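You operate a simulated robot arm through the tools that you are given. There is no shell and no other tool. Be economical: measure what you need, move in short steps, check, and stop when the job is done.

Carry out the task below with a simulated robot arm. There is one attempt and no reset: what you move stays moved.

Task
Change over to the green filter pot and strip the blue one.
Fine: open the blue bleed handle until it stops spitting and leave it open; lid on the free patch, white cartridge in the round dish, DUTY tag under the green pot.

The check looks at the end state, three seconds after you hand in, the way a careful person would. Anything else that was tipped, shoved, dropped, spilled or broken makes it a failure. Lids that push on must go on centred and level and be pressed home; caps that screw on are set level and turned clockwise until they are tight.

Robot
A 6-joint arm with a two-finger parallel gripper, fixed in place. Base frame: the origin is at the foot of the arm, x ahead of it, y to its left, z up. Readings come in mm, degrees, newtons and seconds.
With the tool pointing down near the work surface it reaches from about 100 to 580 mm from the base axis. Its first joint turns from -66.0 to 66.0 degrees. Payload 2.7 kg.
The TCP is the grasp point between the finger pads, 23 mm short of the fingertips. In the tool frame z runs along the fingers and y along their closing line. Largest opening 94 mm; finger width 38, thickness 10; the body of the gripper, 54 by 96 mm, starts 39 mm behind the TCP.
Orientation is that of the tool frame in the base frame, as a unit quaternion [x, y, z, w]. With the fingers straight down and closing along the base's y, the tool's x points along the base's -x, its y along +y and its z along -z.

Tools
- The arm moves only by the tool send_rows. Its argument "rows" is text: rows parted by semicolons, each of 7 numbers parted by spaces: the shift along the tool's x, y, z in mm, then the turn, a rotation vector about the tool's x, y, z in degrees, then the closure, from 0 (fully open) to 1 (shut). In form: x y z ax ay az fingers; .... A call has 1 to 10 rows; each row shifts and turns the commanded pose from where the row before left it, along the tool's axes as they then stand. Each row takes 0.2 s and may step no farther than 50 mm and 8.6 degrees from the row before; otherwise, or with a gripper value out of range, the whole call is refused. Where a pose cannot be reached the arm comes as near as it can. A force on the tool above 40 N (or 10 N above the force at the start of the call, whichever is more), or a blocked arm, ends the call early, and 0.2 s more pass. The fingers move at their own pace (about 45 mm/s each) and stop on an object; they squeeze with about 40 N. The grip force told is the motor's: it shows also when the fingers shut on nothing. Time passes only in rows, and 0.2 s behind the last, so rows that do not move let the fingers close. The reply holds the time, the measured pose of the TCP, the force on the tool along the base axes, the opening and the grip force, in the units named above and with some noise, and new pictures: "views" is both (left out), scene, wrist or none.
- Cameras (640 x 400 px; columns grow to the right, rows downward): "scene" is fixed at [75.5, -426, 1400.5]; the picture's right is [0.71, -0.71, 0.00], its down [-0.44, -0.44, -0.78] and it looks along [0.55, 0.55, -0.63] (base axes); focal length 224 px, centre (320, 200). "wrist" rides on the gripper at [-39, 0, -44] in the tool frame; the picture's right is [0.00, -1.00, 0.00], its down [0.97, 0.00, -0.24] and it looks along [0.24, 0.00, 0.97] (tool axes); focal length 218 px, centre (320, 200).
- probe_pixels(camera, pixels): for up to 12 pixels [column, row] of the newest picture of that camera ("zoom" is the newest enlarged one), the place [x, y, z] in the base frame of the surface seen there, good to about 3 mm, but the place of the scene camera against the robot may be out by one fixed shift of up to 18 mm in any direction. It takes no simulated time.
- inspect(camera, box): a new picture of the part [left, top, right, bottom] of that camera's present view, enlarged. It takes no simulated time.
- finish_job(): hands the job in; it is judged then, once.

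Keep the steps short. Do not move on a guess: measure, check each grasp and each placing, and mend mistakes. In all there are 80 turns and 150 pictures (those below and enlarged ones count). Leave the gripper open and the arm clear of the work at the hand-in unless told otherwise, and finish with a single line.

The tools are called after "Emit:" as name(argument=value, ...) on one line, values as JSON. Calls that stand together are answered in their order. send_rows: Moves the arm, as the interface text tells. Its arguments: {"type":"object","properties":{"rows":{"type":"string"},"views":{"type":"string","enum":["both","scene","wrist","none"]}},"required":["rows"]} The other tools are called the same way: probe_pixels (camera, pixels) gives the place of the surface under pixels of a picture; inspect (camera, box) takes an enlarged picture of a part of a camera's view; finish_job () hands the job in.

At the start:

```text
t: 0.0
ee_pos: [332.9, 41.2, 1253.1]
ee_rot: [0.0, 1.0, 0.0, 0.0]
ft_force: [0.3, -0.5, -0.5]
finger_gap: 94.1
finger_force: 0.0
```

scene: 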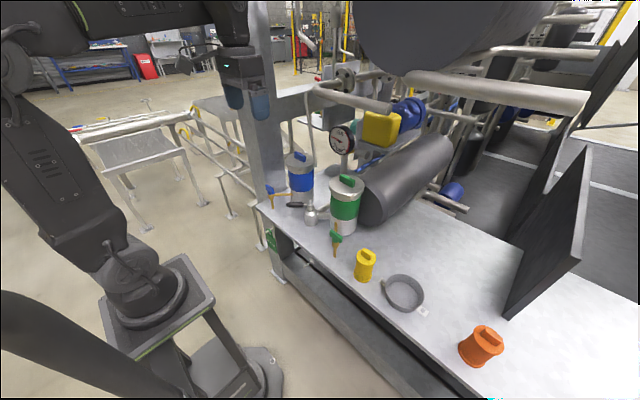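
wrist: 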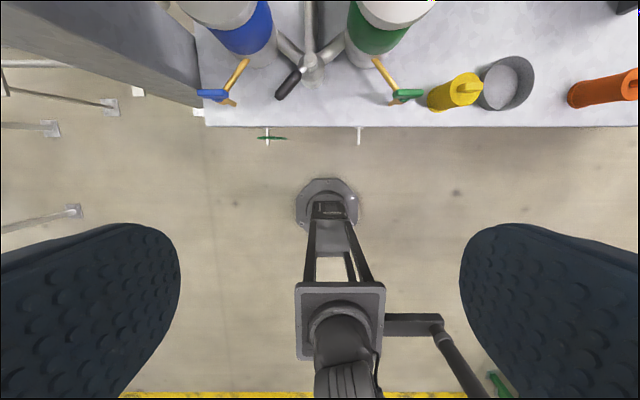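

I see two filter pots (blue, green), a changeover valve with a black lever between them, bleed handles, yellow and orange objects, and a round dish. I'll enlarge these before moving.

Emit:
inspect(camera="scene", box=[250, 120, 390, 270])

Emit:
inspect(camera="scene", box=[320, 220, 540, 390])

Emit:
inspect(camera="wrist", box=[170, 0, 440, 160])

```text
2.67 times, centred on (320, 195) of scene
```

zoom: 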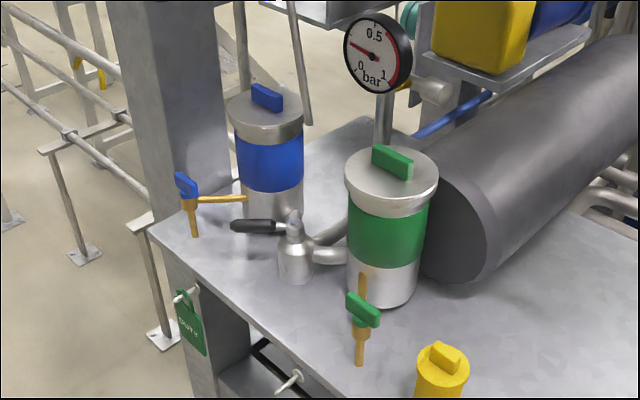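

```text
2.35 times, centred on (430, 305) of scene
```

zoom: 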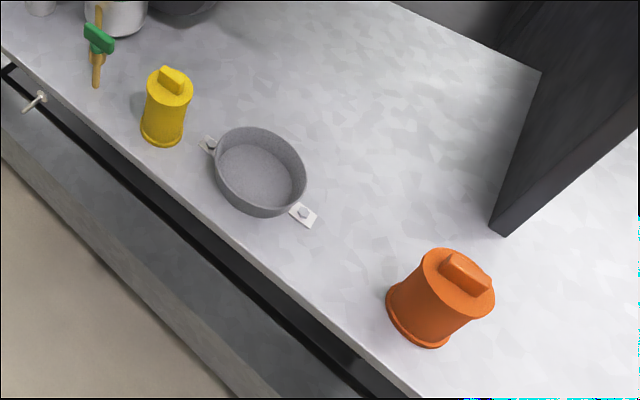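

```text
2.37 times, centred on (305, 80) of wrist
```

zoom: 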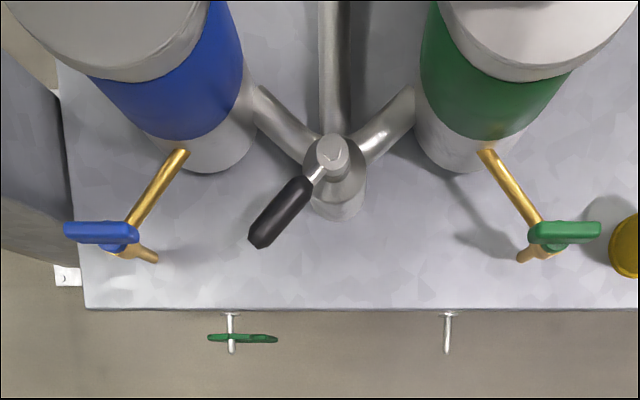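

I'll measure the main parts through the wrist camera: lever, bleed handles, lids, hooks and tag.

Emit:
probe_pixels(camera="zoom", pixels=[[258, 242], [300, 190], [333, 152], [75, 232], [130, 235], [545, 232], [595, 230], [270, 339], [230, 316], [231, 350], [448, 316], [447, 350]])

Emit:
probe_pixels(camera="wrist", pixels=[[220, 10], [390, 10], [462, 92], [470, 88], [500, 85], [630, 88], [575, 96], [206, 126], [630, 127], [245, 62], [378, 62], [480, 120]])

Emit:
probe_pixels(camera="scene", pixels=[[297, 157], [347, 181], [290, 158], [308, 158], [334, 188], [362, 186], [366, 253], [404, 292], [487, 334], [440, 260], [500, 290], [450, 320]])

```text
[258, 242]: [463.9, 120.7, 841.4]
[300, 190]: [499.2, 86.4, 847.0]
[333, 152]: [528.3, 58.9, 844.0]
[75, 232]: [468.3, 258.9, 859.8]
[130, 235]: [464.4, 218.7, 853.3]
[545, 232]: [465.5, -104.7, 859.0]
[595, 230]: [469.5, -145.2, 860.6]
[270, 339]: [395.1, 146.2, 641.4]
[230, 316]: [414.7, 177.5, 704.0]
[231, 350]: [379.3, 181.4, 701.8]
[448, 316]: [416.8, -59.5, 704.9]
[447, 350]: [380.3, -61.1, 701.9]
```

```text
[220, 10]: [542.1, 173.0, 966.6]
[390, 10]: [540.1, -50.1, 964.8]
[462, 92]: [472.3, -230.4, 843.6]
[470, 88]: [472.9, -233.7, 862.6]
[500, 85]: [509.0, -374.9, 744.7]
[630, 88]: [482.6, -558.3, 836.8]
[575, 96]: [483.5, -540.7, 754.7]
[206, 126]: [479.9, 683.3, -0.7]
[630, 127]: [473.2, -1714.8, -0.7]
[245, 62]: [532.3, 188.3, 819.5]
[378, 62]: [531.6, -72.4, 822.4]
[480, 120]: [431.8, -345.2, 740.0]
```

```text
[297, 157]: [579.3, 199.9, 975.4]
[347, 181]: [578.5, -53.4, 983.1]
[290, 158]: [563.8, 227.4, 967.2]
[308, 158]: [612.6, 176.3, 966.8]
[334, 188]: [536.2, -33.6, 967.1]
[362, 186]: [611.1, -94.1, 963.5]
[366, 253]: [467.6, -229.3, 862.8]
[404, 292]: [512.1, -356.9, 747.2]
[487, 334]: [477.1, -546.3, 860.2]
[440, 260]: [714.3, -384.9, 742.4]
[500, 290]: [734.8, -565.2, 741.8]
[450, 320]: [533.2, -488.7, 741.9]
```

The bench top is at z≈741, lids at z≈967–985, hooks at z≈702. I'll move to high above the right part of the bench to see the patch, dish and reach.

Emit:
send_rows(rows="-25 -40 0 0 0 0 0;-25 -40 0 0 0 0 0;-25 -40 0 0 0 0 0;-25 -40 0 0 0 0 0;-20 -40 0 0 0 0 0;0 -40 0 0 0 0 0")

```text
t: 1.4
ee_pos: [453.2, -199.8, 1253.1]
ee_rot: [0.0, 1.0, 0.0, 0.0]
ft_force: [-0.3, -1.0, -0.1]
finger_gap: 94.2
finger_force: 0.2
```

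scene: 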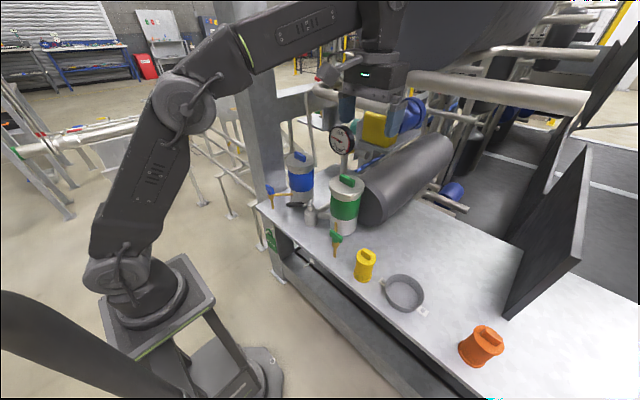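
wrist: 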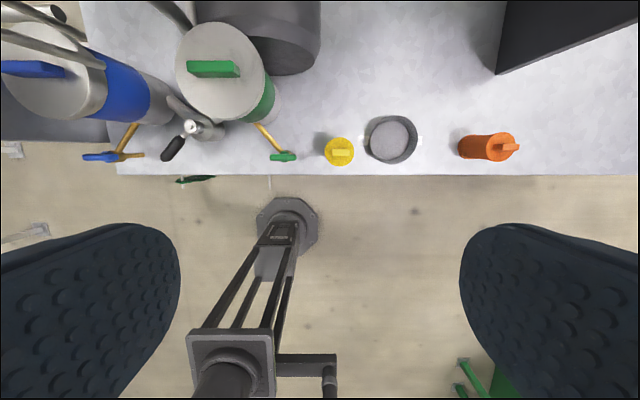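

No painted patch shows, so the bare bench near the dish is what is free. I'll probe the green lid, blue lid, dish rim, and free area.

Emit:
probe_pixels(camera="wrist", pixels=[[190, 68], [237, 68], [213, 64], [0, 70], [62, 70], [178, 70], [264, 75], [390, 140], [367, 140], [416, 140], [440, 145], [470, 174]])

Emit:
probe_pixels(camera="wrist", pixels=[[391, 116], [390, 163], [340, 152], [350, 90], [440, 90], [487, 146], [420, 130], [363, 150], [95, 90], [30, 100], [500, 70], [310, 75]])

Emit:
inspect(camera="wrist", box=[0, 0, 300, 190])

Emit:
inspect(camera="wrist", box=[290, 60, 540, 200])

```text
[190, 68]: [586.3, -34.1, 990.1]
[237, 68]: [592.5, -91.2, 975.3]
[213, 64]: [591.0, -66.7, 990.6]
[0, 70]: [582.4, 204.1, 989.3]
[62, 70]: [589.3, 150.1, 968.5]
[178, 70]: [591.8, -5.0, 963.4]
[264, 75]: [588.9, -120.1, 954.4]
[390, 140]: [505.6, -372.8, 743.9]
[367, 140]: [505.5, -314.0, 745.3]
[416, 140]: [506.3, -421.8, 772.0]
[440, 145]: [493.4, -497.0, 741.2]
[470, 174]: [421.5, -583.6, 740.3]
```

```text
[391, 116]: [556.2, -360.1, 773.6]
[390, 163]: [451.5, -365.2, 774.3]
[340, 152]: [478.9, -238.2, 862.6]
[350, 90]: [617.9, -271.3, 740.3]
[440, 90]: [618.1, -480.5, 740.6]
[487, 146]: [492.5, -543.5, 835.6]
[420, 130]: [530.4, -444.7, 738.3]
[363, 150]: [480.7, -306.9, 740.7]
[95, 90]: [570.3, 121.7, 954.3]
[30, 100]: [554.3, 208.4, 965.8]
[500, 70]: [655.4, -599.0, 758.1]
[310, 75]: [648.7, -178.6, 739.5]
```

```text
2.11 times, centred on (150, 95) of wrist
```

zoom: 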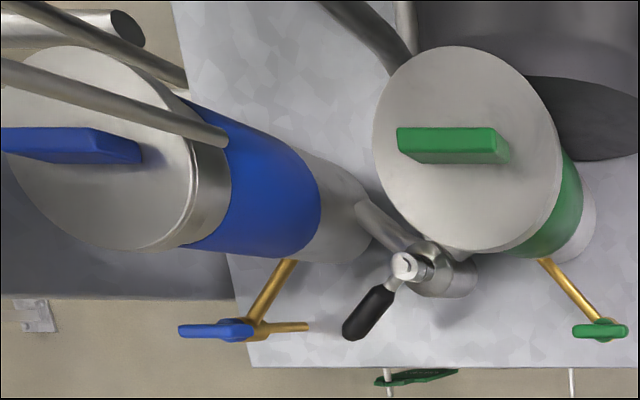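

```text
2.56 times, centred on (415, 130) of wrist
```

zoom: 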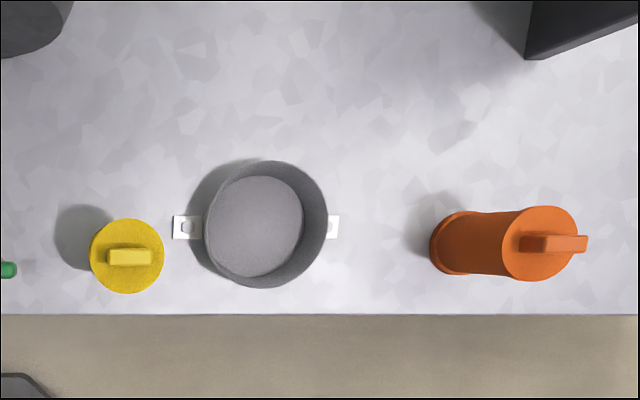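

The tubes in front of the blue lid in this view may block it from above. I'll probe them.

Emit:
probe_pixels(camera="wrist", pixels=[[20, 38], [50, 49], [80, 58], [105, 65], [40, 7], [70, 27], [20, 15], [175, 12], [190, 3], [185, 25], [55, 15], [92, 45]])

Emit:
inspect(camera="scene", box=[260, 70, 400, 200])

```text
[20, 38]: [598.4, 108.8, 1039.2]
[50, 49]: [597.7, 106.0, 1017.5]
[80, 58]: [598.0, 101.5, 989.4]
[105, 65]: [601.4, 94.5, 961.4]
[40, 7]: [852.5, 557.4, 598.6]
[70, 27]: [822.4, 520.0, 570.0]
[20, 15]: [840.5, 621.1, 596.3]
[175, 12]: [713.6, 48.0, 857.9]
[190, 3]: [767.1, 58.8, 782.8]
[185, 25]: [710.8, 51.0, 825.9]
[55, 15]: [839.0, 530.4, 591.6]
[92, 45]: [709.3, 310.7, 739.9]
```

```text
3.08 times, centred on (330, 135) of scene
```

zoom: 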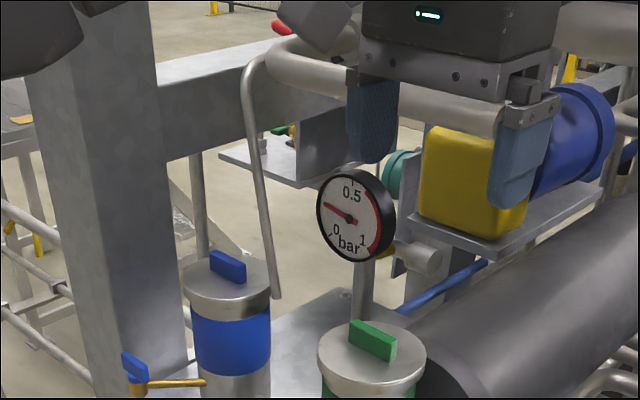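

A fixed drop tube hangs beside the blue lid at about (600, 100). I'll measure this tube higher up, the gauge and the column.

Emit:
probe_pixels(camera="zoom", pixels=[[262, 200], [254, 130], [247, 80], [275, 290], [355, 180], [325, 215], [363, 300], [160, 150], [175, 340], [300, 60], [130, 250], [380, 240]])

Emit:
send_rows(rows="0 40 0 0 0 0 0;0 40 0 0 0 0 0;0 40 0 0 0 0 0;0 40 0 0 0 0 0;0 40 0 0 0 0 0;0 40 0 0 0 0 0", views="wrist")

```text
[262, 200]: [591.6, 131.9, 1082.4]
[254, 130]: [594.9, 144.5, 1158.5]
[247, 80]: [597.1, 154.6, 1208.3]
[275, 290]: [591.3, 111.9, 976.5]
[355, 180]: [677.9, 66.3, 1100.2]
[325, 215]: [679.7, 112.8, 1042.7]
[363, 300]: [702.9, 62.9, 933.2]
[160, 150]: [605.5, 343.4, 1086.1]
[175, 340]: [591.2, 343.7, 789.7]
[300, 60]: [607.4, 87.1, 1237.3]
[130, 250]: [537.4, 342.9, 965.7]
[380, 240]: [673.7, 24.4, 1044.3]
```

```text
t: 2.8
ee_pos: [453.2, 41.8, 1254.1]
ee_rot: [0.0, 1.0, 0.0, 0.0]
ft_force: [-1.0, -0.6, -0.2]
finger_gap: 94.3
finger_force: 0.0
```

wrist: 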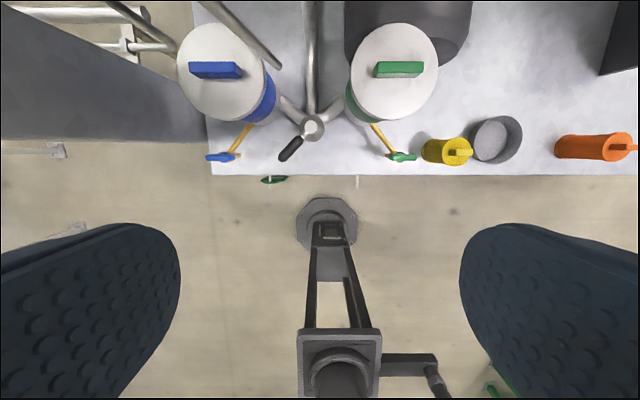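

The lever sits at about (300,140) in the wrist picture, pointing to the blue side. I'll measure it more finely, and look at the overhead pipes in the scene view.

Emit:
inspect(camera="wrist", box=[190, 60, 430, 200])

Emit:
probe_pixels(camera="zoom", pixels=[[244, 258], [265, 240], [290, 215], [326, 178], [50, 260], [105, 258], [590, 258], [565, 258], [218, 322], [198, 322], [230, 322], [455, 322]])

Emit:
inspect(camera="scene", box=[220, 20, 420, 200])

```text
2.67 times, centred on (310, 130) of wrist
```

zoom: 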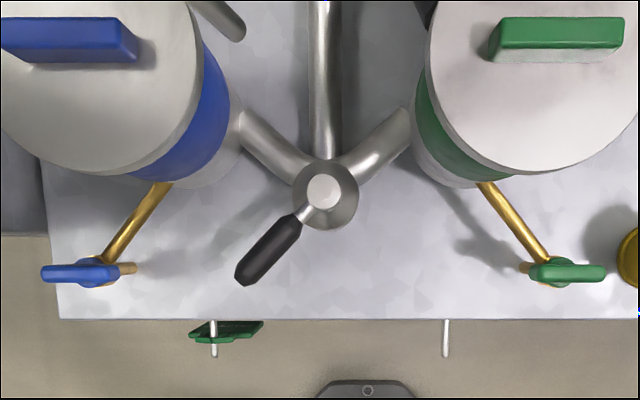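

```text
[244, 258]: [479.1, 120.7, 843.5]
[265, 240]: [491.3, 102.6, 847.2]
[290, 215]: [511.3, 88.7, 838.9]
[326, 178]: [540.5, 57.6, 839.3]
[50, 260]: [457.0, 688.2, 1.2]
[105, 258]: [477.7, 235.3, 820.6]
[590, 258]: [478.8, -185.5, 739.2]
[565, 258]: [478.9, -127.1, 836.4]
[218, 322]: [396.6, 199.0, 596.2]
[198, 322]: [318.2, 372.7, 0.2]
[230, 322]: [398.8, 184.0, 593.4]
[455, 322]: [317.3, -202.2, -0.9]
```

```text
2.22 times, centred on (320, 110) of scene
```

zoom: 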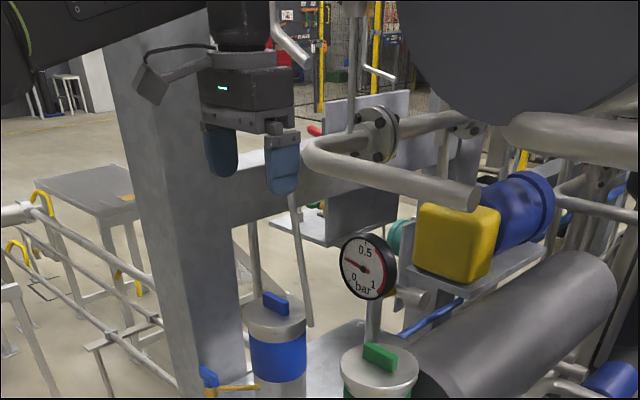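

I'll re-probe with the right pixels.

Emit:
probe_pixels(camera="wrist", pixels=[[282, 158], [291, 148], [298, 140], [312, 126], [208, 157], [228, 156], [395, 156], [412, 157], [226, 152], [248, 128], [270, 178], [357, 183]])

```text
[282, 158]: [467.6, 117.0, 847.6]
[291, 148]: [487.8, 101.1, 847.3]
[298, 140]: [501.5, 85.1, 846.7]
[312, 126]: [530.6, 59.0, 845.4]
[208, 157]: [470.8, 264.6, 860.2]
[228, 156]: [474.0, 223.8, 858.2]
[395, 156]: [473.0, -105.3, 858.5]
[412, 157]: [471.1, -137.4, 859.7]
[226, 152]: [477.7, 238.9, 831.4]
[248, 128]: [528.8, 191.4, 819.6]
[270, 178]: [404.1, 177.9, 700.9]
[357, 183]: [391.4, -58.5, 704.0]
```

Lever pivot is (530,59) and the handle spans radius 40–88 at z≈847. I'll go above its point (482,107), turn 45°, and come down to z≈900.

Emit:
send_rows(rows="-15 33 0 0 0 0 0;-14 32 0 0 0 0 0;0 0 40 0 0 7.5 0;0 0 40 0 0 7.5 0;0 0 40 0 0 7.5 0;0 0 40 0 0 7.5 0;0 0 40 0 0 7.5 0;0 0 40 0 0 7.5 0;0 0 40 0 0 0 0.35;0 0 40 0 0 0 0.35")

```text
t: 5.0
ee_pos: [484.2, 106.5, 933.7]
ee_rot: [0.383, 0.924, 0.0, -0.001]
ft_force: [0.0, -0.1, 0.5]
finger_gap: 61.3
finger_force: 0.1
```

scene: 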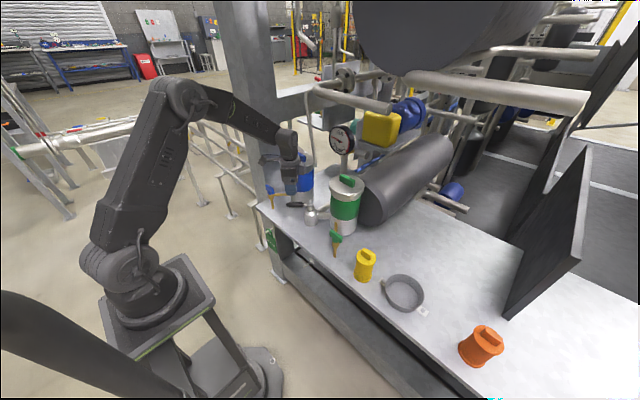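
wrist: 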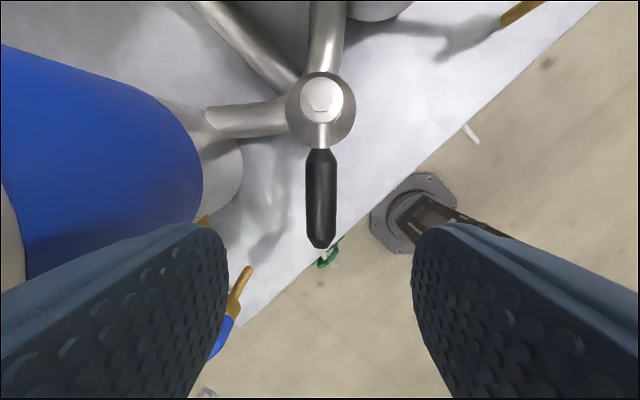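

The lever is centred at column 320 between the fingers. I'll descend about 95 mm around it and close.

Emit:
send_rows(rows="0 0 40 0 0 0 0.35;0 0 40 0 0 0 0.35;0 0 15 0 0 0 0.35;0 0 0 0 0 0 0.8;0 0 0 0 0 0 0.8;0 0 0 0 0 0 0.8")

```text
t: 6.4
ee_pos: [484.7, 107.3, 838.0]
ee_rot: [0.382, 0.924, -0.001, -0.001]
ft_force: [-5.0, -6.7, 0.3]
finger_gap: 22.4
finger_force: 4.1
```

scene: 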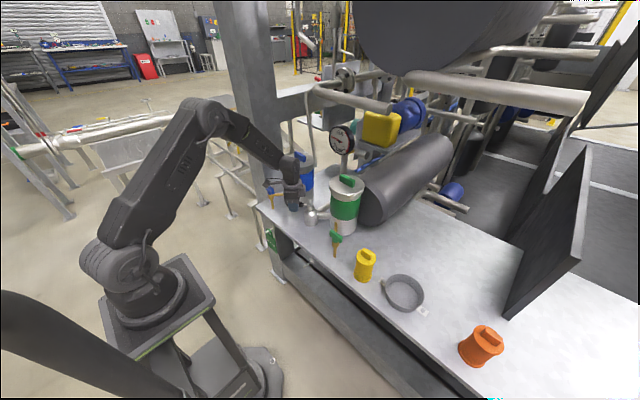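
wrist: 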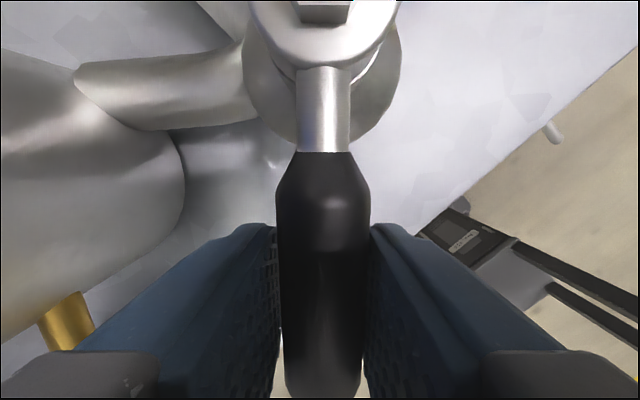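

The lever is held (22 mm). Now I'll swing it along its arc toward the green side, half way first.

Emit:
send_rows(rows="-0.57 -8.64 0 0 0 -7.5 0.8;-0.57 -8.64 0 0 0 -7.5 0.8;-0.57 -8.64 0 0 0 -7.5 0.8;-0.57 -8.64 0 0 0 -7.5 0.8;-0.57 -8.64 0 0 0 -7.5 0.8;-0.57 -8.64 0 0 0 -7.5 0.8", views="wrist")

```text
t: 7.8
ee_pos: [464.5, 59.6, 839.2]
ee_rot: [-0.001, 1.0, 0.001, 0.0]
ft_force: [-4.1, -5.8, -2.6]
finger_gap: 20.7
finger_force: 45.0
```

wrist: 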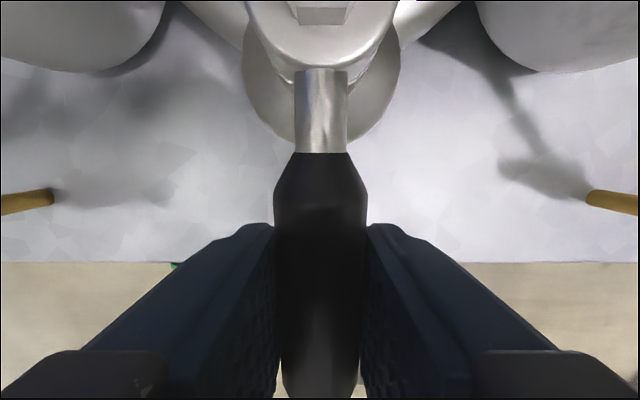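

The lever now points straight to the arm. I'll carry on the second half.

Emit:
send_rows(rows="-0.57 -8.64 0 0 0 -7.5 0.8;-0.57 -8.64 0 0 0 -7.5 0.8;-0.57 -8.64 0 0 0 -7.5 0.8;-0.57 -8.64 0 0 0 -7.5 0.8;-0.57 -8.64 0 0 0 -7.5 0.8;-0.57 -8.64 0 0 0 -7.5 0.8")

```text
t: 9.2
ee_pos: [483.8, 14.0, 838.3]
ee_rot: [-0.384, 0.923, 0.0, 0.0]
ft_force: [-1.3, 4.3, -10.8]
finger_gap: 20.7
finger_force: 44.4
```

scene: 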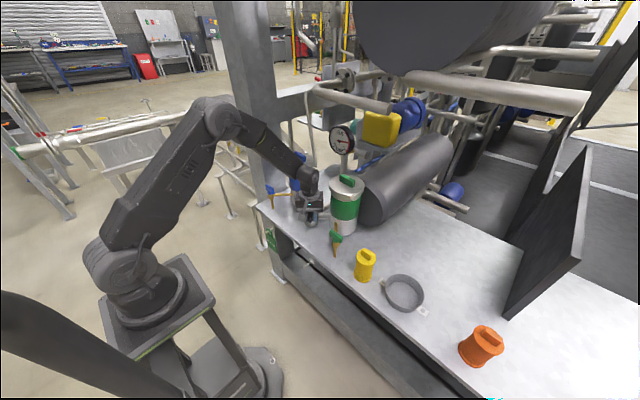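
wrist: 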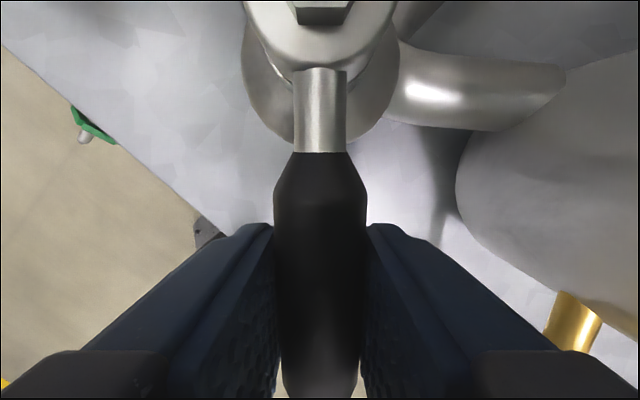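

The lever mirrors its old place. I'll nudge another 4° to feel whether it is at its stop.

Emit:
send_rows(rows="0 -2.3 0 0 0 -2 0.8;0 -2.3 0 0 0 -2 0.8", views="wrist")

Emit:
inspect(camera="scene", box=[260, 100, 400, 200])

```text
t: 9.9
ee_pos: [484.4, 14.8, 839.0]
ee_rot: [-0.407, 0.913, 0.006, -0.004]
ft_force: [-4.4, 5.2, 6.3]
finger_gap: 22.7
finger_force: 44.5
stopped in row 2: the force on the tool passed its limit (the readings are from after the stop); the commanded pose is now the measured one
```

wrist: 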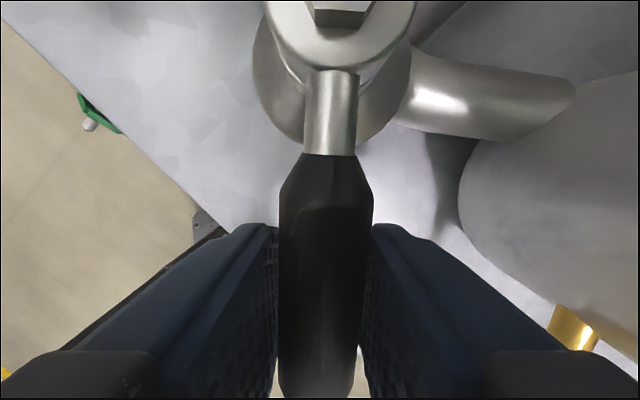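

```text
4.00 times, centred on (330, 150) of scene
```

zoom: 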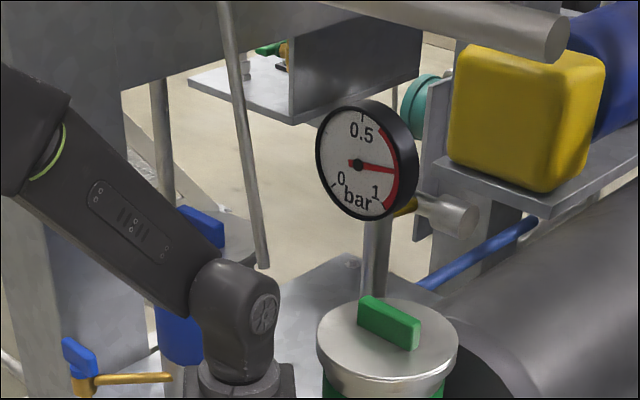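

The lever is hard on its stop. But the gauge has risen to about 0.9 bar, into the red. I'll let go, rise clear and see whether it settles.

Emit:
send_rows(rows="0 0 0 0 0 0 0.5;0 0 0 0 0 0 0.5;0 0 0 0 0 0 0.4;0 0 -30 0 0 0 0.4;0 0 -40 0 0 0 0.4;0 0 -40 0 0 0 0.2", views="wrist")

Emit:
inspect(camera="scene", box=[260, 100, 400, 200])

```text
t: 11.3
ee_pos: [488.5, 11.6, 948.5]
ee_rot: [-0.411, 0.912, 0.003, -0.003]
ft_force: [0.2, 0.2, 0.3]
finger_gap: 74.8
finger_force: 0.1
```

wrist: 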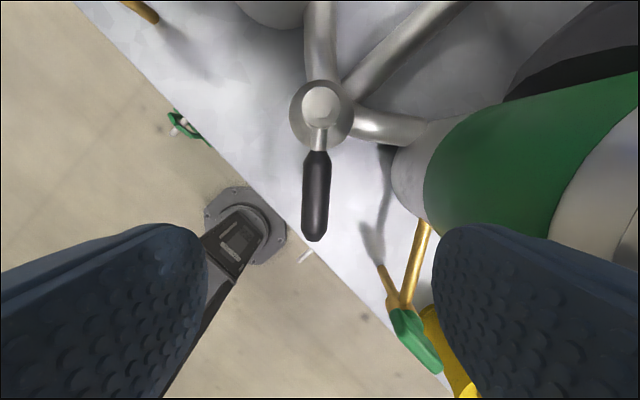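

```text
4.00 times, centred on (330, 150) of scene
```

zoom: 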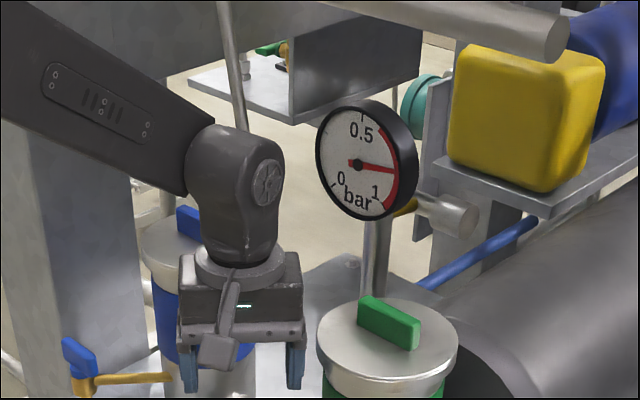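

The gauge stays at about 0.85–0.9 bar with green on line. I'll keep an eye on it. The lever is at its mechanical stop on the green side. Next I'll look at the blue bleed from close by: turn back to square and move above its handle.

Emit:
send_rows(rows="0 0 -30 0 0 8.1 0.2;0 0 -30 0 0 8.1 0.2;0 0 0 0 0 8.1 0.2;0 0 0 0 0 8.1 0.2;0 0 0 0 0 8.1 0.2;0 0 0 0 0 8 0.2;25 45 0 0 0 0 0.2;25 45 0 0 0 0 0.2;0 45 0 0 0 0 0.2;0 45 0 0 0 0 0.2")

Emit:
inspect(camera="wrist", box=[160, 0, 480, 200])

Emit:
inspect(camera="scene", box=[240, 100, 400, 280])

```text
refused: row 7 steps farther than a row can; nothing moved
```

```text
2.00 times, centred on (320, 100) of wrist
```

zoom: 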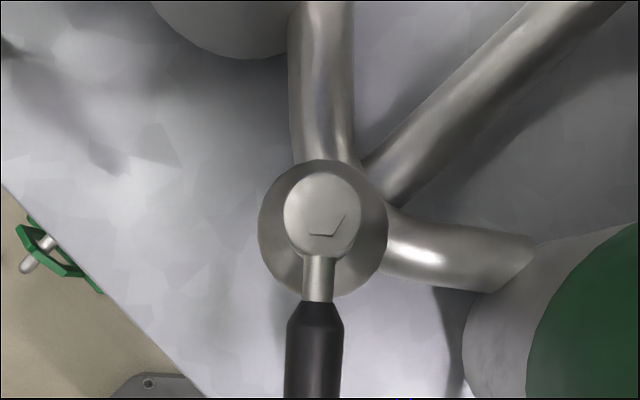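

```text
2.22 times, centred on (320, 190) of scene
```

zoom: 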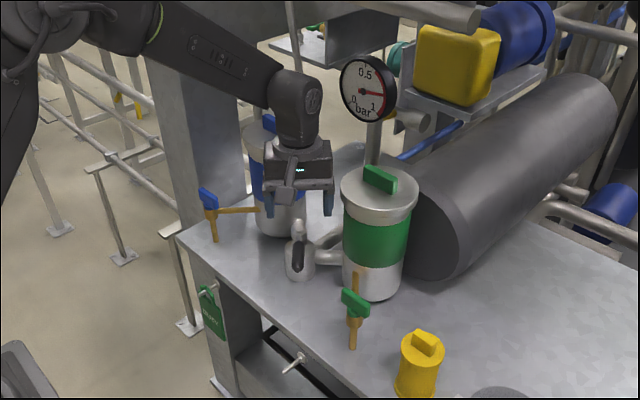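

Two rows were too long; I'll resend them shorter.

Emit:
send_rows(rows="0 0 -30 0 0 8.1 0.2;0 0 -30 0 0 8.1 0.2;0 0 0 0 0 8.1 0.2;0 0 0 0 0 8.1 0.2;0 0 0 0 0 8.1 0.2;0 0 0 0 0 8 0.2;12 45 0 0 0 0 0.2;12 45 0 0 0 0 0.2;12 45 0 0 0 0 0.2;12 45 0 0 0 0 0.2", views="wrist")

Emit:
inspect(camera="wrist", box=[220, 60, 420, 260])

Emit:
inspect(camera="scene", box=[240, 100, 400, 280])

```text
t: 13.5
ee_pos: [437.7, 193.3, 1007.9]
ee_rot: [-0.001, 1.0, 0.002, -0.004]
ft_force: [-0.1, 0.6, -0.1]
finger_gap: 75.3
finger_force: 0.0
```

wrist: 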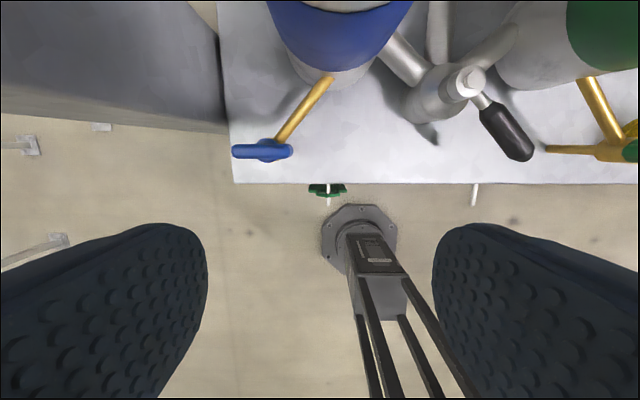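

```text
2.00 times, centred on (320, 160) of wrist
```

zoom: 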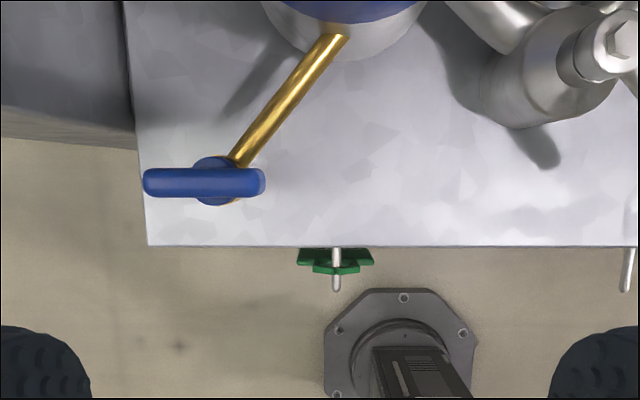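

```text
2.22 times, centred on (320, 190) of scene
```

zoom: 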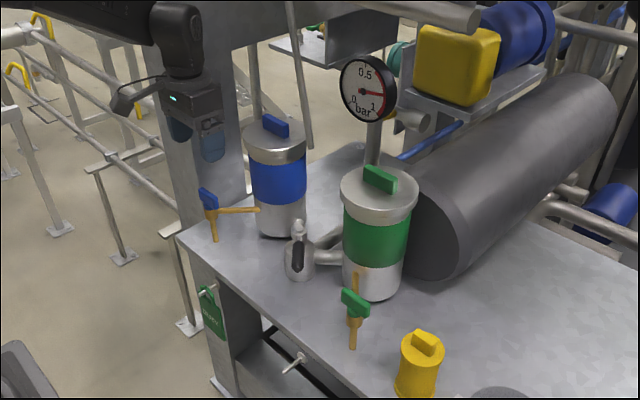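

The blue bleed handle is a T-bar about square to the bench edge. I'll probe it.

Emit:
probe_pixels(camera="wrist", pixels=[[233, 151], [262, 151], [291, 151], [262, 144], [262, 157], [258, 163], [325, 80], [283, 134], [318, 190], [327, 200], [340, 190], [475, 200]])

```text
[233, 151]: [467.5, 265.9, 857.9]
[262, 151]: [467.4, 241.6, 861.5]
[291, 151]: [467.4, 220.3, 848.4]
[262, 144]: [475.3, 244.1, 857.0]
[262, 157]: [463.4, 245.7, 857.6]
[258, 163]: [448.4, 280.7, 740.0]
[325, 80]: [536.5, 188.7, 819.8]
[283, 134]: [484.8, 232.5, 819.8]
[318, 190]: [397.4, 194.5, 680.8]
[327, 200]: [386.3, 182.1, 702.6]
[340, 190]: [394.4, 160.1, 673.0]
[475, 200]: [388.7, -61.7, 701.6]
```

I'll enlarge the bleed from the scene side to see how tall the bar is above its body.

Emit:
inspect(camera="scene", box=[255, 175, 305, 220])

```text
8.89 times, centred on (280, 198) of scene
```

zoom: 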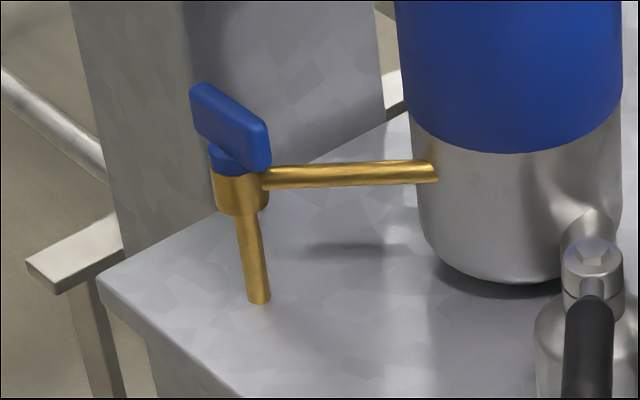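

Emit:
probe_pixels(camera="zoom", pixels=[[230, 105], [225, 125], [250, 160], [232, 162], [220, 160], [240, 195], [240, 180], [254, 250], [260, 300]])

```text
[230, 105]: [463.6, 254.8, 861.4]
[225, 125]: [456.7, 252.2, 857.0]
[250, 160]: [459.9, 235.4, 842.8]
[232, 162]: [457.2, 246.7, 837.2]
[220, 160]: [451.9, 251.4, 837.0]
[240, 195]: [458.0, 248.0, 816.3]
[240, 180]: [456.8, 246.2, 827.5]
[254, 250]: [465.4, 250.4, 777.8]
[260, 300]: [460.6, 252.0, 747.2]
```

The bar spans z 842–861, the collar below is wider. I'll grip only the bar with tips at about z 845. First move over its centre (469.5, 243) and turn 90°.

Emit:
send_rows(rows="-16 25 0 0 0 0 0.4;-16 25 0 0 0 0 0.4;0 0 0 0 0 8.5 0.4;0 0 0 0 0 8.5 0.5;0 0 0 0 0 8.5 0.5;0 0 0 0 0 8.5 0.5;0 0 0 0 0 8.5 0.5;0 0 0 0 0 8.5 0.5;0 0 0 0 0 8.5 0.5;0 0 0 0 0 8.5 0.5", views="none")

Emit:
send_rows(rows="0 0 0 0 0 8.5 0.5;0 0 0 0 0 8.5 0.5;0 0 0 0 0 5 0.5;0 0 40 0 0 0 0.5;0 0 40 0 0 0 0.5")

```text
t: 15.7
ee_pos: [469.9, 242.1, 1009.5]
ee_rot: [0.558, 0.83, 0.0, -0.004]
ft_force: [0.8, 0.0, -0.1]
finger_gap: 47.0
finger_force: 0.0
```

```text
t: 16.7
ee_pos: [466.4, 246.9, 984.9]
ee_rot: [0.7, 0.714, 0.0, -0.005]
ft_force: [-7.0, -1.4, -2.3]
finger_gap: 46.9
finger_force: 0.1
stopped in row 4: the force on the tool passed its limit (the readings are from after the stop); the commanded pose is now the measured one
```

scene: 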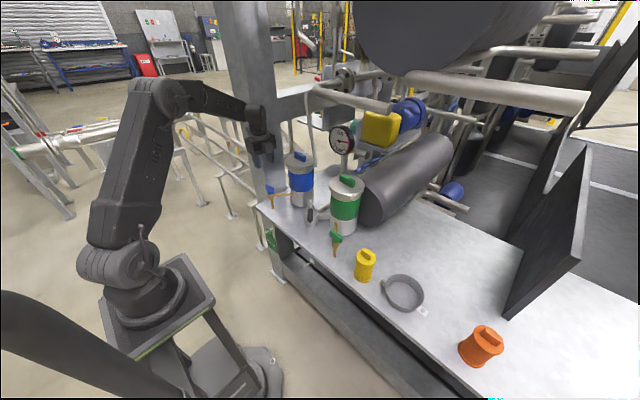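
wrist: 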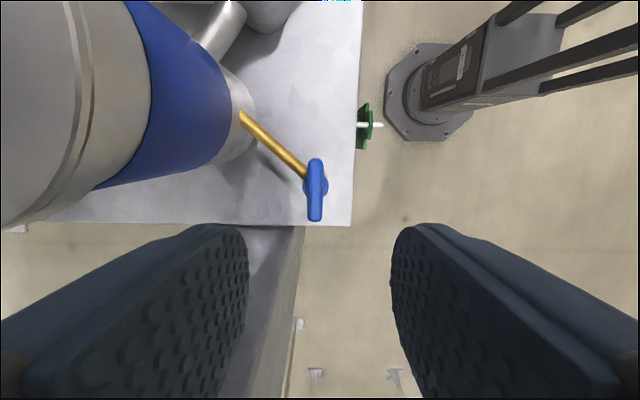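

Something touched while descending (force −7 N in x). I'll look at what is near: the column beside the wrist.

Emit:
inspect(camera="scene", box=[215, 80, 315, 210])

Emit:
probe_pixels(camera="wrist", pixels=[[270, 270], [290, 250], [260, 330], [285, 330], [150, 240], [315, 190], [315, 160], [318, 218], [70, 80], [130, 100]])

Emit:
probe_pixels(camera="scene", pixels=[[235, 60], [265, 60], [250, 60], [245, 180], [270, 90], [270, 60]])

```text
3.08 times, centred on (265, 145) of scene
```

zoom: 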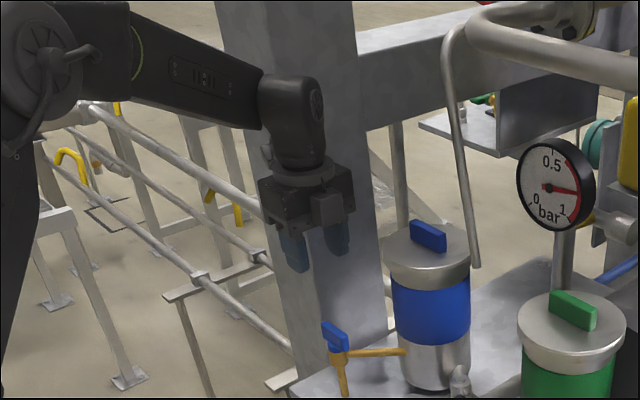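

```text
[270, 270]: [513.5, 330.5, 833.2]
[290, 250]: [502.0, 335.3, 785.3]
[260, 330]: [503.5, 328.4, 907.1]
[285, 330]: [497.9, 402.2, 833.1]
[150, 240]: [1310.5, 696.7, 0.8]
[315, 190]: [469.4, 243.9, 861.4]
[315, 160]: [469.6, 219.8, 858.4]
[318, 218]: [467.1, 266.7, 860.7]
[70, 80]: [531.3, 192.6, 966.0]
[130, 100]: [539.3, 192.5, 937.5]
```

```text
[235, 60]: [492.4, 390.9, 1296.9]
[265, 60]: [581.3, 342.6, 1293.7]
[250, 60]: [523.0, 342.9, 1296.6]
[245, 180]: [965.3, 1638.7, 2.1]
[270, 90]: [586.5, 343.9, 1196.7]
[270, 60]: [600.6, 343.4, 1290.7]
```

The column face stands at x≥498, y≥330, so the arm's wrist was likely grazing it here. I'll turn back, and instead push the near end of the T-bar with closed fingertips from the arm's side, which keeps the wrist away from the column. First retreat.

Emit:
send_rows(rows="0 0 -30 0 0 0 0.5;-30 -20 0 0 0 -8.5 0.8;-20 -10 0 0 0 -8.5 1;0 0 0 0 0 -8.5 1;0 0 0 0 0 -8.5 1;0 0 0 0 0 -8.5 1;0 0 0 0 0 -8.5 1;0 0 0 0 0 -8.5 1;0 0 0 0 0 -8.5 1;0 0 0 0 0 -8.5 1", views="none")

Emit:
send_rows(rows="0 0 0 0 0 -8 1;0 0 0 0 0 -4.5 1", views="wrist")

```text
t: 18.9
ee_pos: [442.5, 195.4, 1013.9]
ee_rot: [0.108, 0.994, 0.004, -0.003]
ft_force: [0.0, 0.4, -0.2]
finger_gap: 0.0
finger_force: 39.7
```

```text
t: 19.5
ee_pos: [441.0, 196.5, 1013.4]
ee_rot: [-0.001, 1.0, 0.004, -0.003]
ft_force: [-0.1, 0.6, 0.3]
finger_gap: 0.2
finger_force: 39.8
```

wrist: 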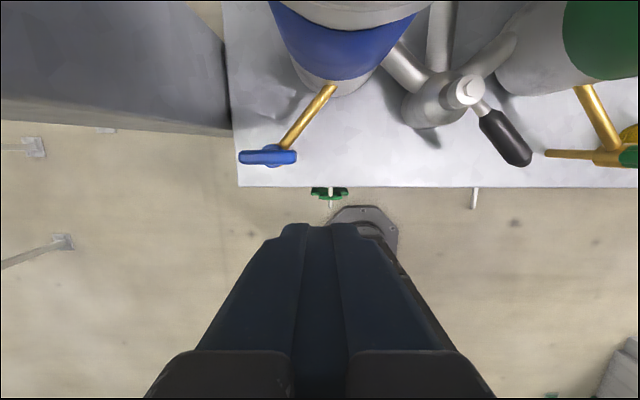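

Now I'll bring the closed tips to (434, 222, 869), just short of the bar's near end.

Emit:
send_rows(rows="7 26 20 0 0 0 1;0 0 45 0 0 0 1;0 0 45 0 0 0 1;0 0 34 0 0 0 1")

Emit:
inspect(camera="scene", box=[250, 165, 310, 215])

```text
t: 20.5
ee_pos: [434.8, 222.8, 871.1]
ee_rot: [0.0, 1.0, 0.004, -0.003]
ft_force: [0.6, 0.7, 0.9]
finger_gap: 0.0
finger_force: 39.7
```

scene: 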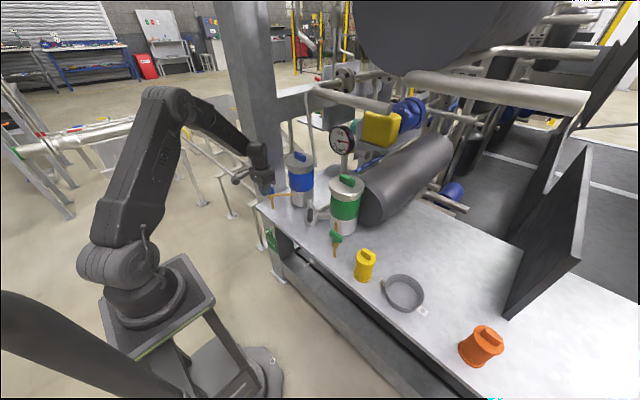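
wrist: 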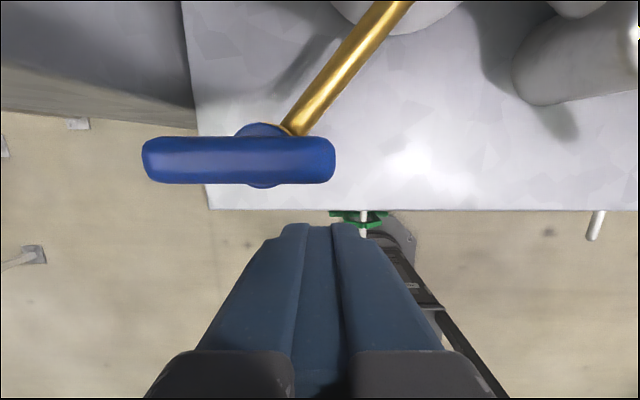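

```text
8.00 times, centred on (280, 190) of scene
```

zoom: 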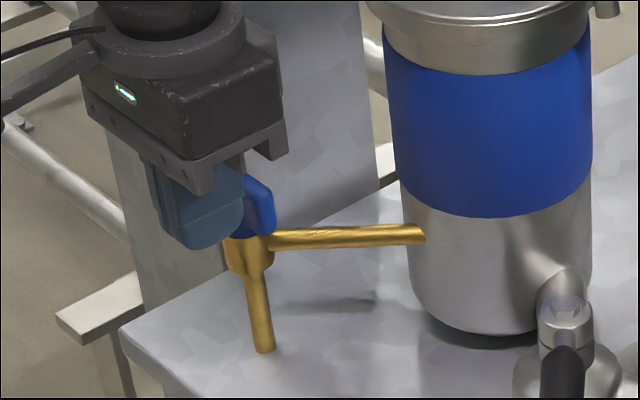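

The tips line up with the bar's right end (columns 285–355 against bar end 335). I'll push gently in +x.

Emit:
send_rows(rows="-5 0 0 0 0 0 1;-5 0 0 0 0 0 1;-5 0 0 0 0 0 1;-5 0 0 0 0 0 1", views="wrist")

```text
t: 21.5
ee_pos: [454.0, 221.7, 870.9]
ee_rot: [0.001, 1.0, 0.005, -0.004]
ft_force: [-3.1, -4.8, 1.0]
finger_gap: 0.1
finger_force: 40.1
```

wrist: 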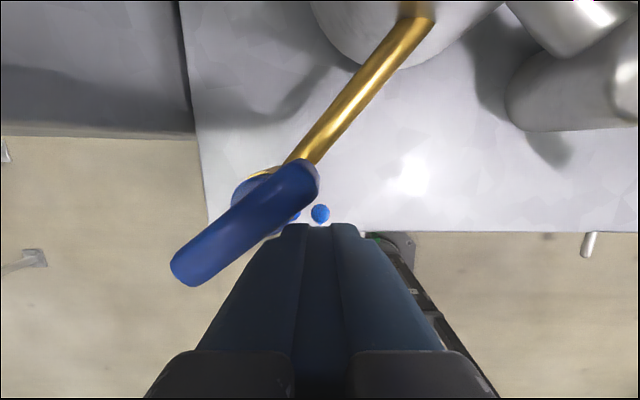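

It opens: the bar has turned about 45° and blue drops are spitting at (320,213). I'll continue to push it to its open stop.

Emit:
send_rows(rows="-5 0 0 0 0 0 1;-5 2 0 0 0 0 1;-3 4 0 0 0 0 1;-2 4 0 0 0 0 1", views="wrist")

Emit:
inspect(camera="scene", box=[250, 120, 370, 220])

```text
t: 22.5
ee_pos: [467.5, 229.2, 869.1]
ee_rot: [0.002, 1.0, 0.002, -0.005]
ft_force: [-9.8, -18.8, 6.3]
finger_gap: 0.0
finger_force: 40.6
```

wrist: 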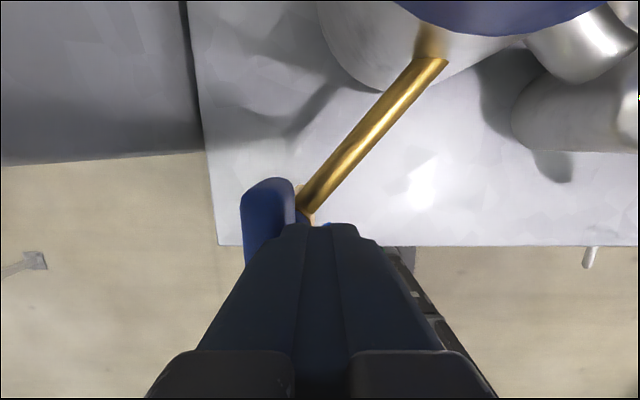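

```text
4.00 times, centred on (310, 170) of scene
```

zoom: 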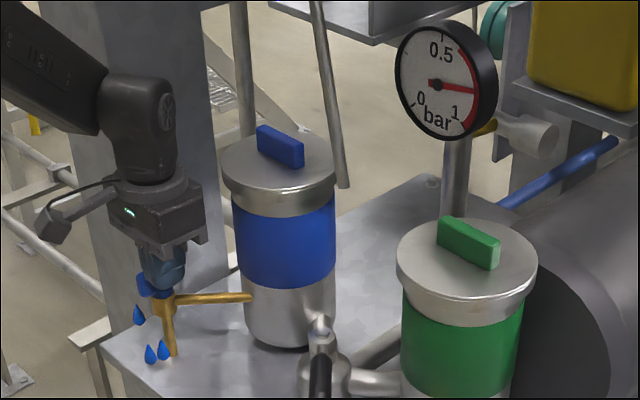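

The bar now lies along x, and the side force of 19 N says it's at the stop. Drops still fall. I'll back off sideways, rise and wait, watching drops and gauge.

Emit:
send_rows(rows="0 -10 0 0 0 0 1;5 -10 0 0 0 0 1;0 0 -40 0 0 0 0.8;20 -10 -40 0 0 0 0.5;20 0 -40 0 0 0 0.5;0 0 0 0 0 0 0.5;0 0 0 0 0 0 0.5;0 0 0 0 0 0 0.5;0 0 0 0 0 0 0.5;0 0 0 0 0 0 0.5", views="wrist")

Emit:
inspect(camera="scene", box=[250, 120, 370, 220])

```text
t: 24.7
ee_pos: [424.8, 200.0, 991.4]
ee_rot: [0.0, 1.0, 0.004, -0.003]
ft_force: [0.2, -0.7, -0.4]
finger_gap: 46.6
finger_force: 0.1
```

wrist: 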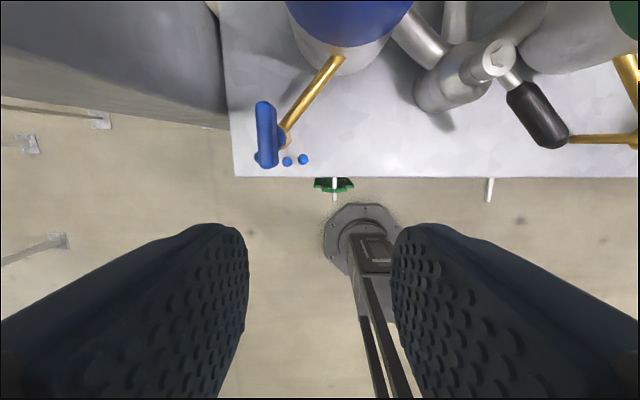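

```text
4.00 times, centred on (310, 170) of scene
```

zoom: 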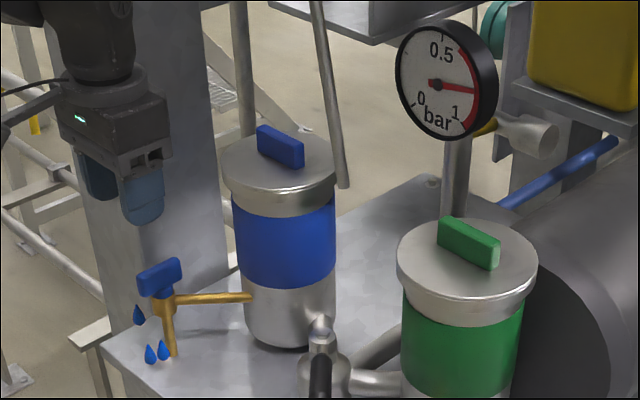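

It's still spitting. While it vents I'll study the DUTY tag and the two hooks.

Emit:
inspect(camera="scene", box=[255, 215, 345, 285])

Emit:
probe_pixels(camera="zoom", pixels=[[86, 108], [92, 160], [110, 220], [150, 245], [140, 160], [60, 80], [225, 180], [300, 270], [105, 130], [190, 345], [250, 310], [60, 150]])

Emit:
inspect(camera="wrist", box=[260, 130, 400, 230])

```text
5.71 times, centred on (300, 250) of scene
```

zoom: 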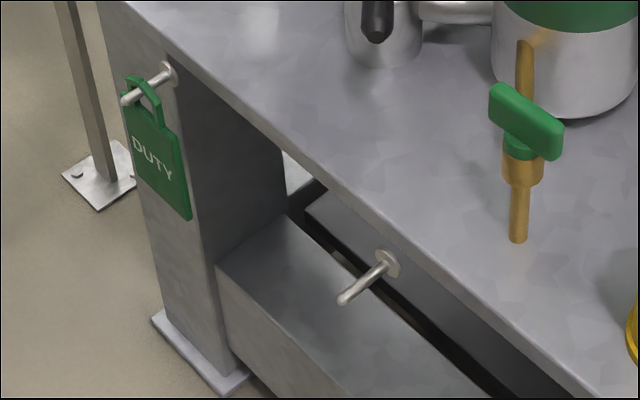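

```text
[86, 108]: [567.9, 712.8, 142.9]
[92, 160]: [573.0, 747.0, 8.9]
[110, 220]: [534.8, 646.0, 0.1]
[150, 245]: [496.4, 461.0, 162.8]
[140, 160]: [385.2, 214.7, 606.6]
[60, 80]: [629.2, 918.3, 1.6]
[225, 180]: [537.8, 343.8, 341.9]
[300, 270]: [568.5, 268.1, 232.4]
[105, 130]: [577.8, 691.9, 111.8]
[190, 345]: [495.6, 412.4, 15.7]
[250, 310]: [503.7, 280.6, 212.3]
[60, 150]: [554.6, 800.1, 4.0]
```

```text
4.00 times, centred on (330, 180) of wrist
```

zoom: 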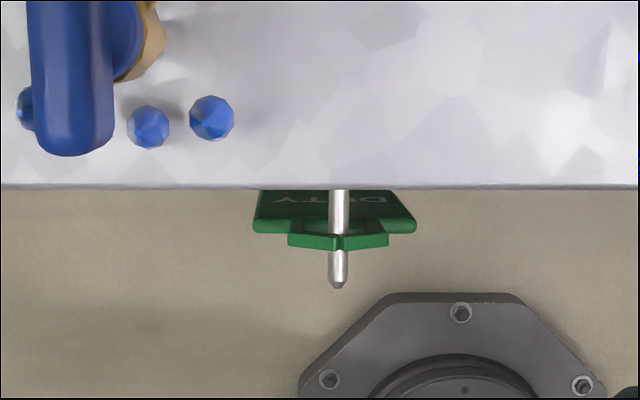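

The tag is a plate with a bail hooked over the pin. I'll probe its edges in the current zoom.

Emit:
probe_pixels(camera="zoom", pixels=[[262, 228], [300, 215], [408, 228], [380, 212], [293, 242], [385, 239], [315, 244], [338, 280], [338, 200], [500, 186], [300, 229], [375, 229]])

Emit:
probe_pixels(camera="scene", pixels=[[276, 232], [280, 229], [279, 239], [283, 245], [275, 240], [287, 252], [281, 235], [307, 265], [365, 267], [316, 262], [322, 261]])

```text
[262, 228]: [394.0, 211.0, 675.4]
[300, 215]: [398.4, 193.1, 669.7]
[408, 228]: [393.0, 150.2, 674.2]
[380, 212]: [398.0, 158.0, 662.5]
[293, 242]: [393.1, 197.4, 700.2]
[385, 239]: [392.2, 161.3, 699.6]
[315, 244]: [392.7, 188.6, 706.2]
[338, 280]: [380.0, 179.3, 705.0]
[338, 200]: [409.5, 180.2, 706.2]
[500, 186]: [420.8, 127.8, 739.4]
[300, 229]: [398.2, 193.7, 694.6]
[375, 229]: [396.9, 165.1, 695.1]
```

```text
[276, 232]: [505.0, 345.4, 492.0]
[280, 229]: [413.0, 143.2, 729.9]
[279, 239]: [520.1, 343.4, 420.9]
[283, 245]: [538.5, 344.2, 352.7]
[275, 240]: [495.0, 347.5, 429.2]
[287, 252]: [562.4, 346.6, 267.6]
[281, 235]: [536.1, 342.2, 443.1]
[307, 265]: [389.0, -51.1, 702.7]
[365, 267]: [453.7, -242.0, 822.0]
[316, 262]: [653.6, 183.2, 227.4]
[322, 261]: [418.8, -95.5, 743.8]
```

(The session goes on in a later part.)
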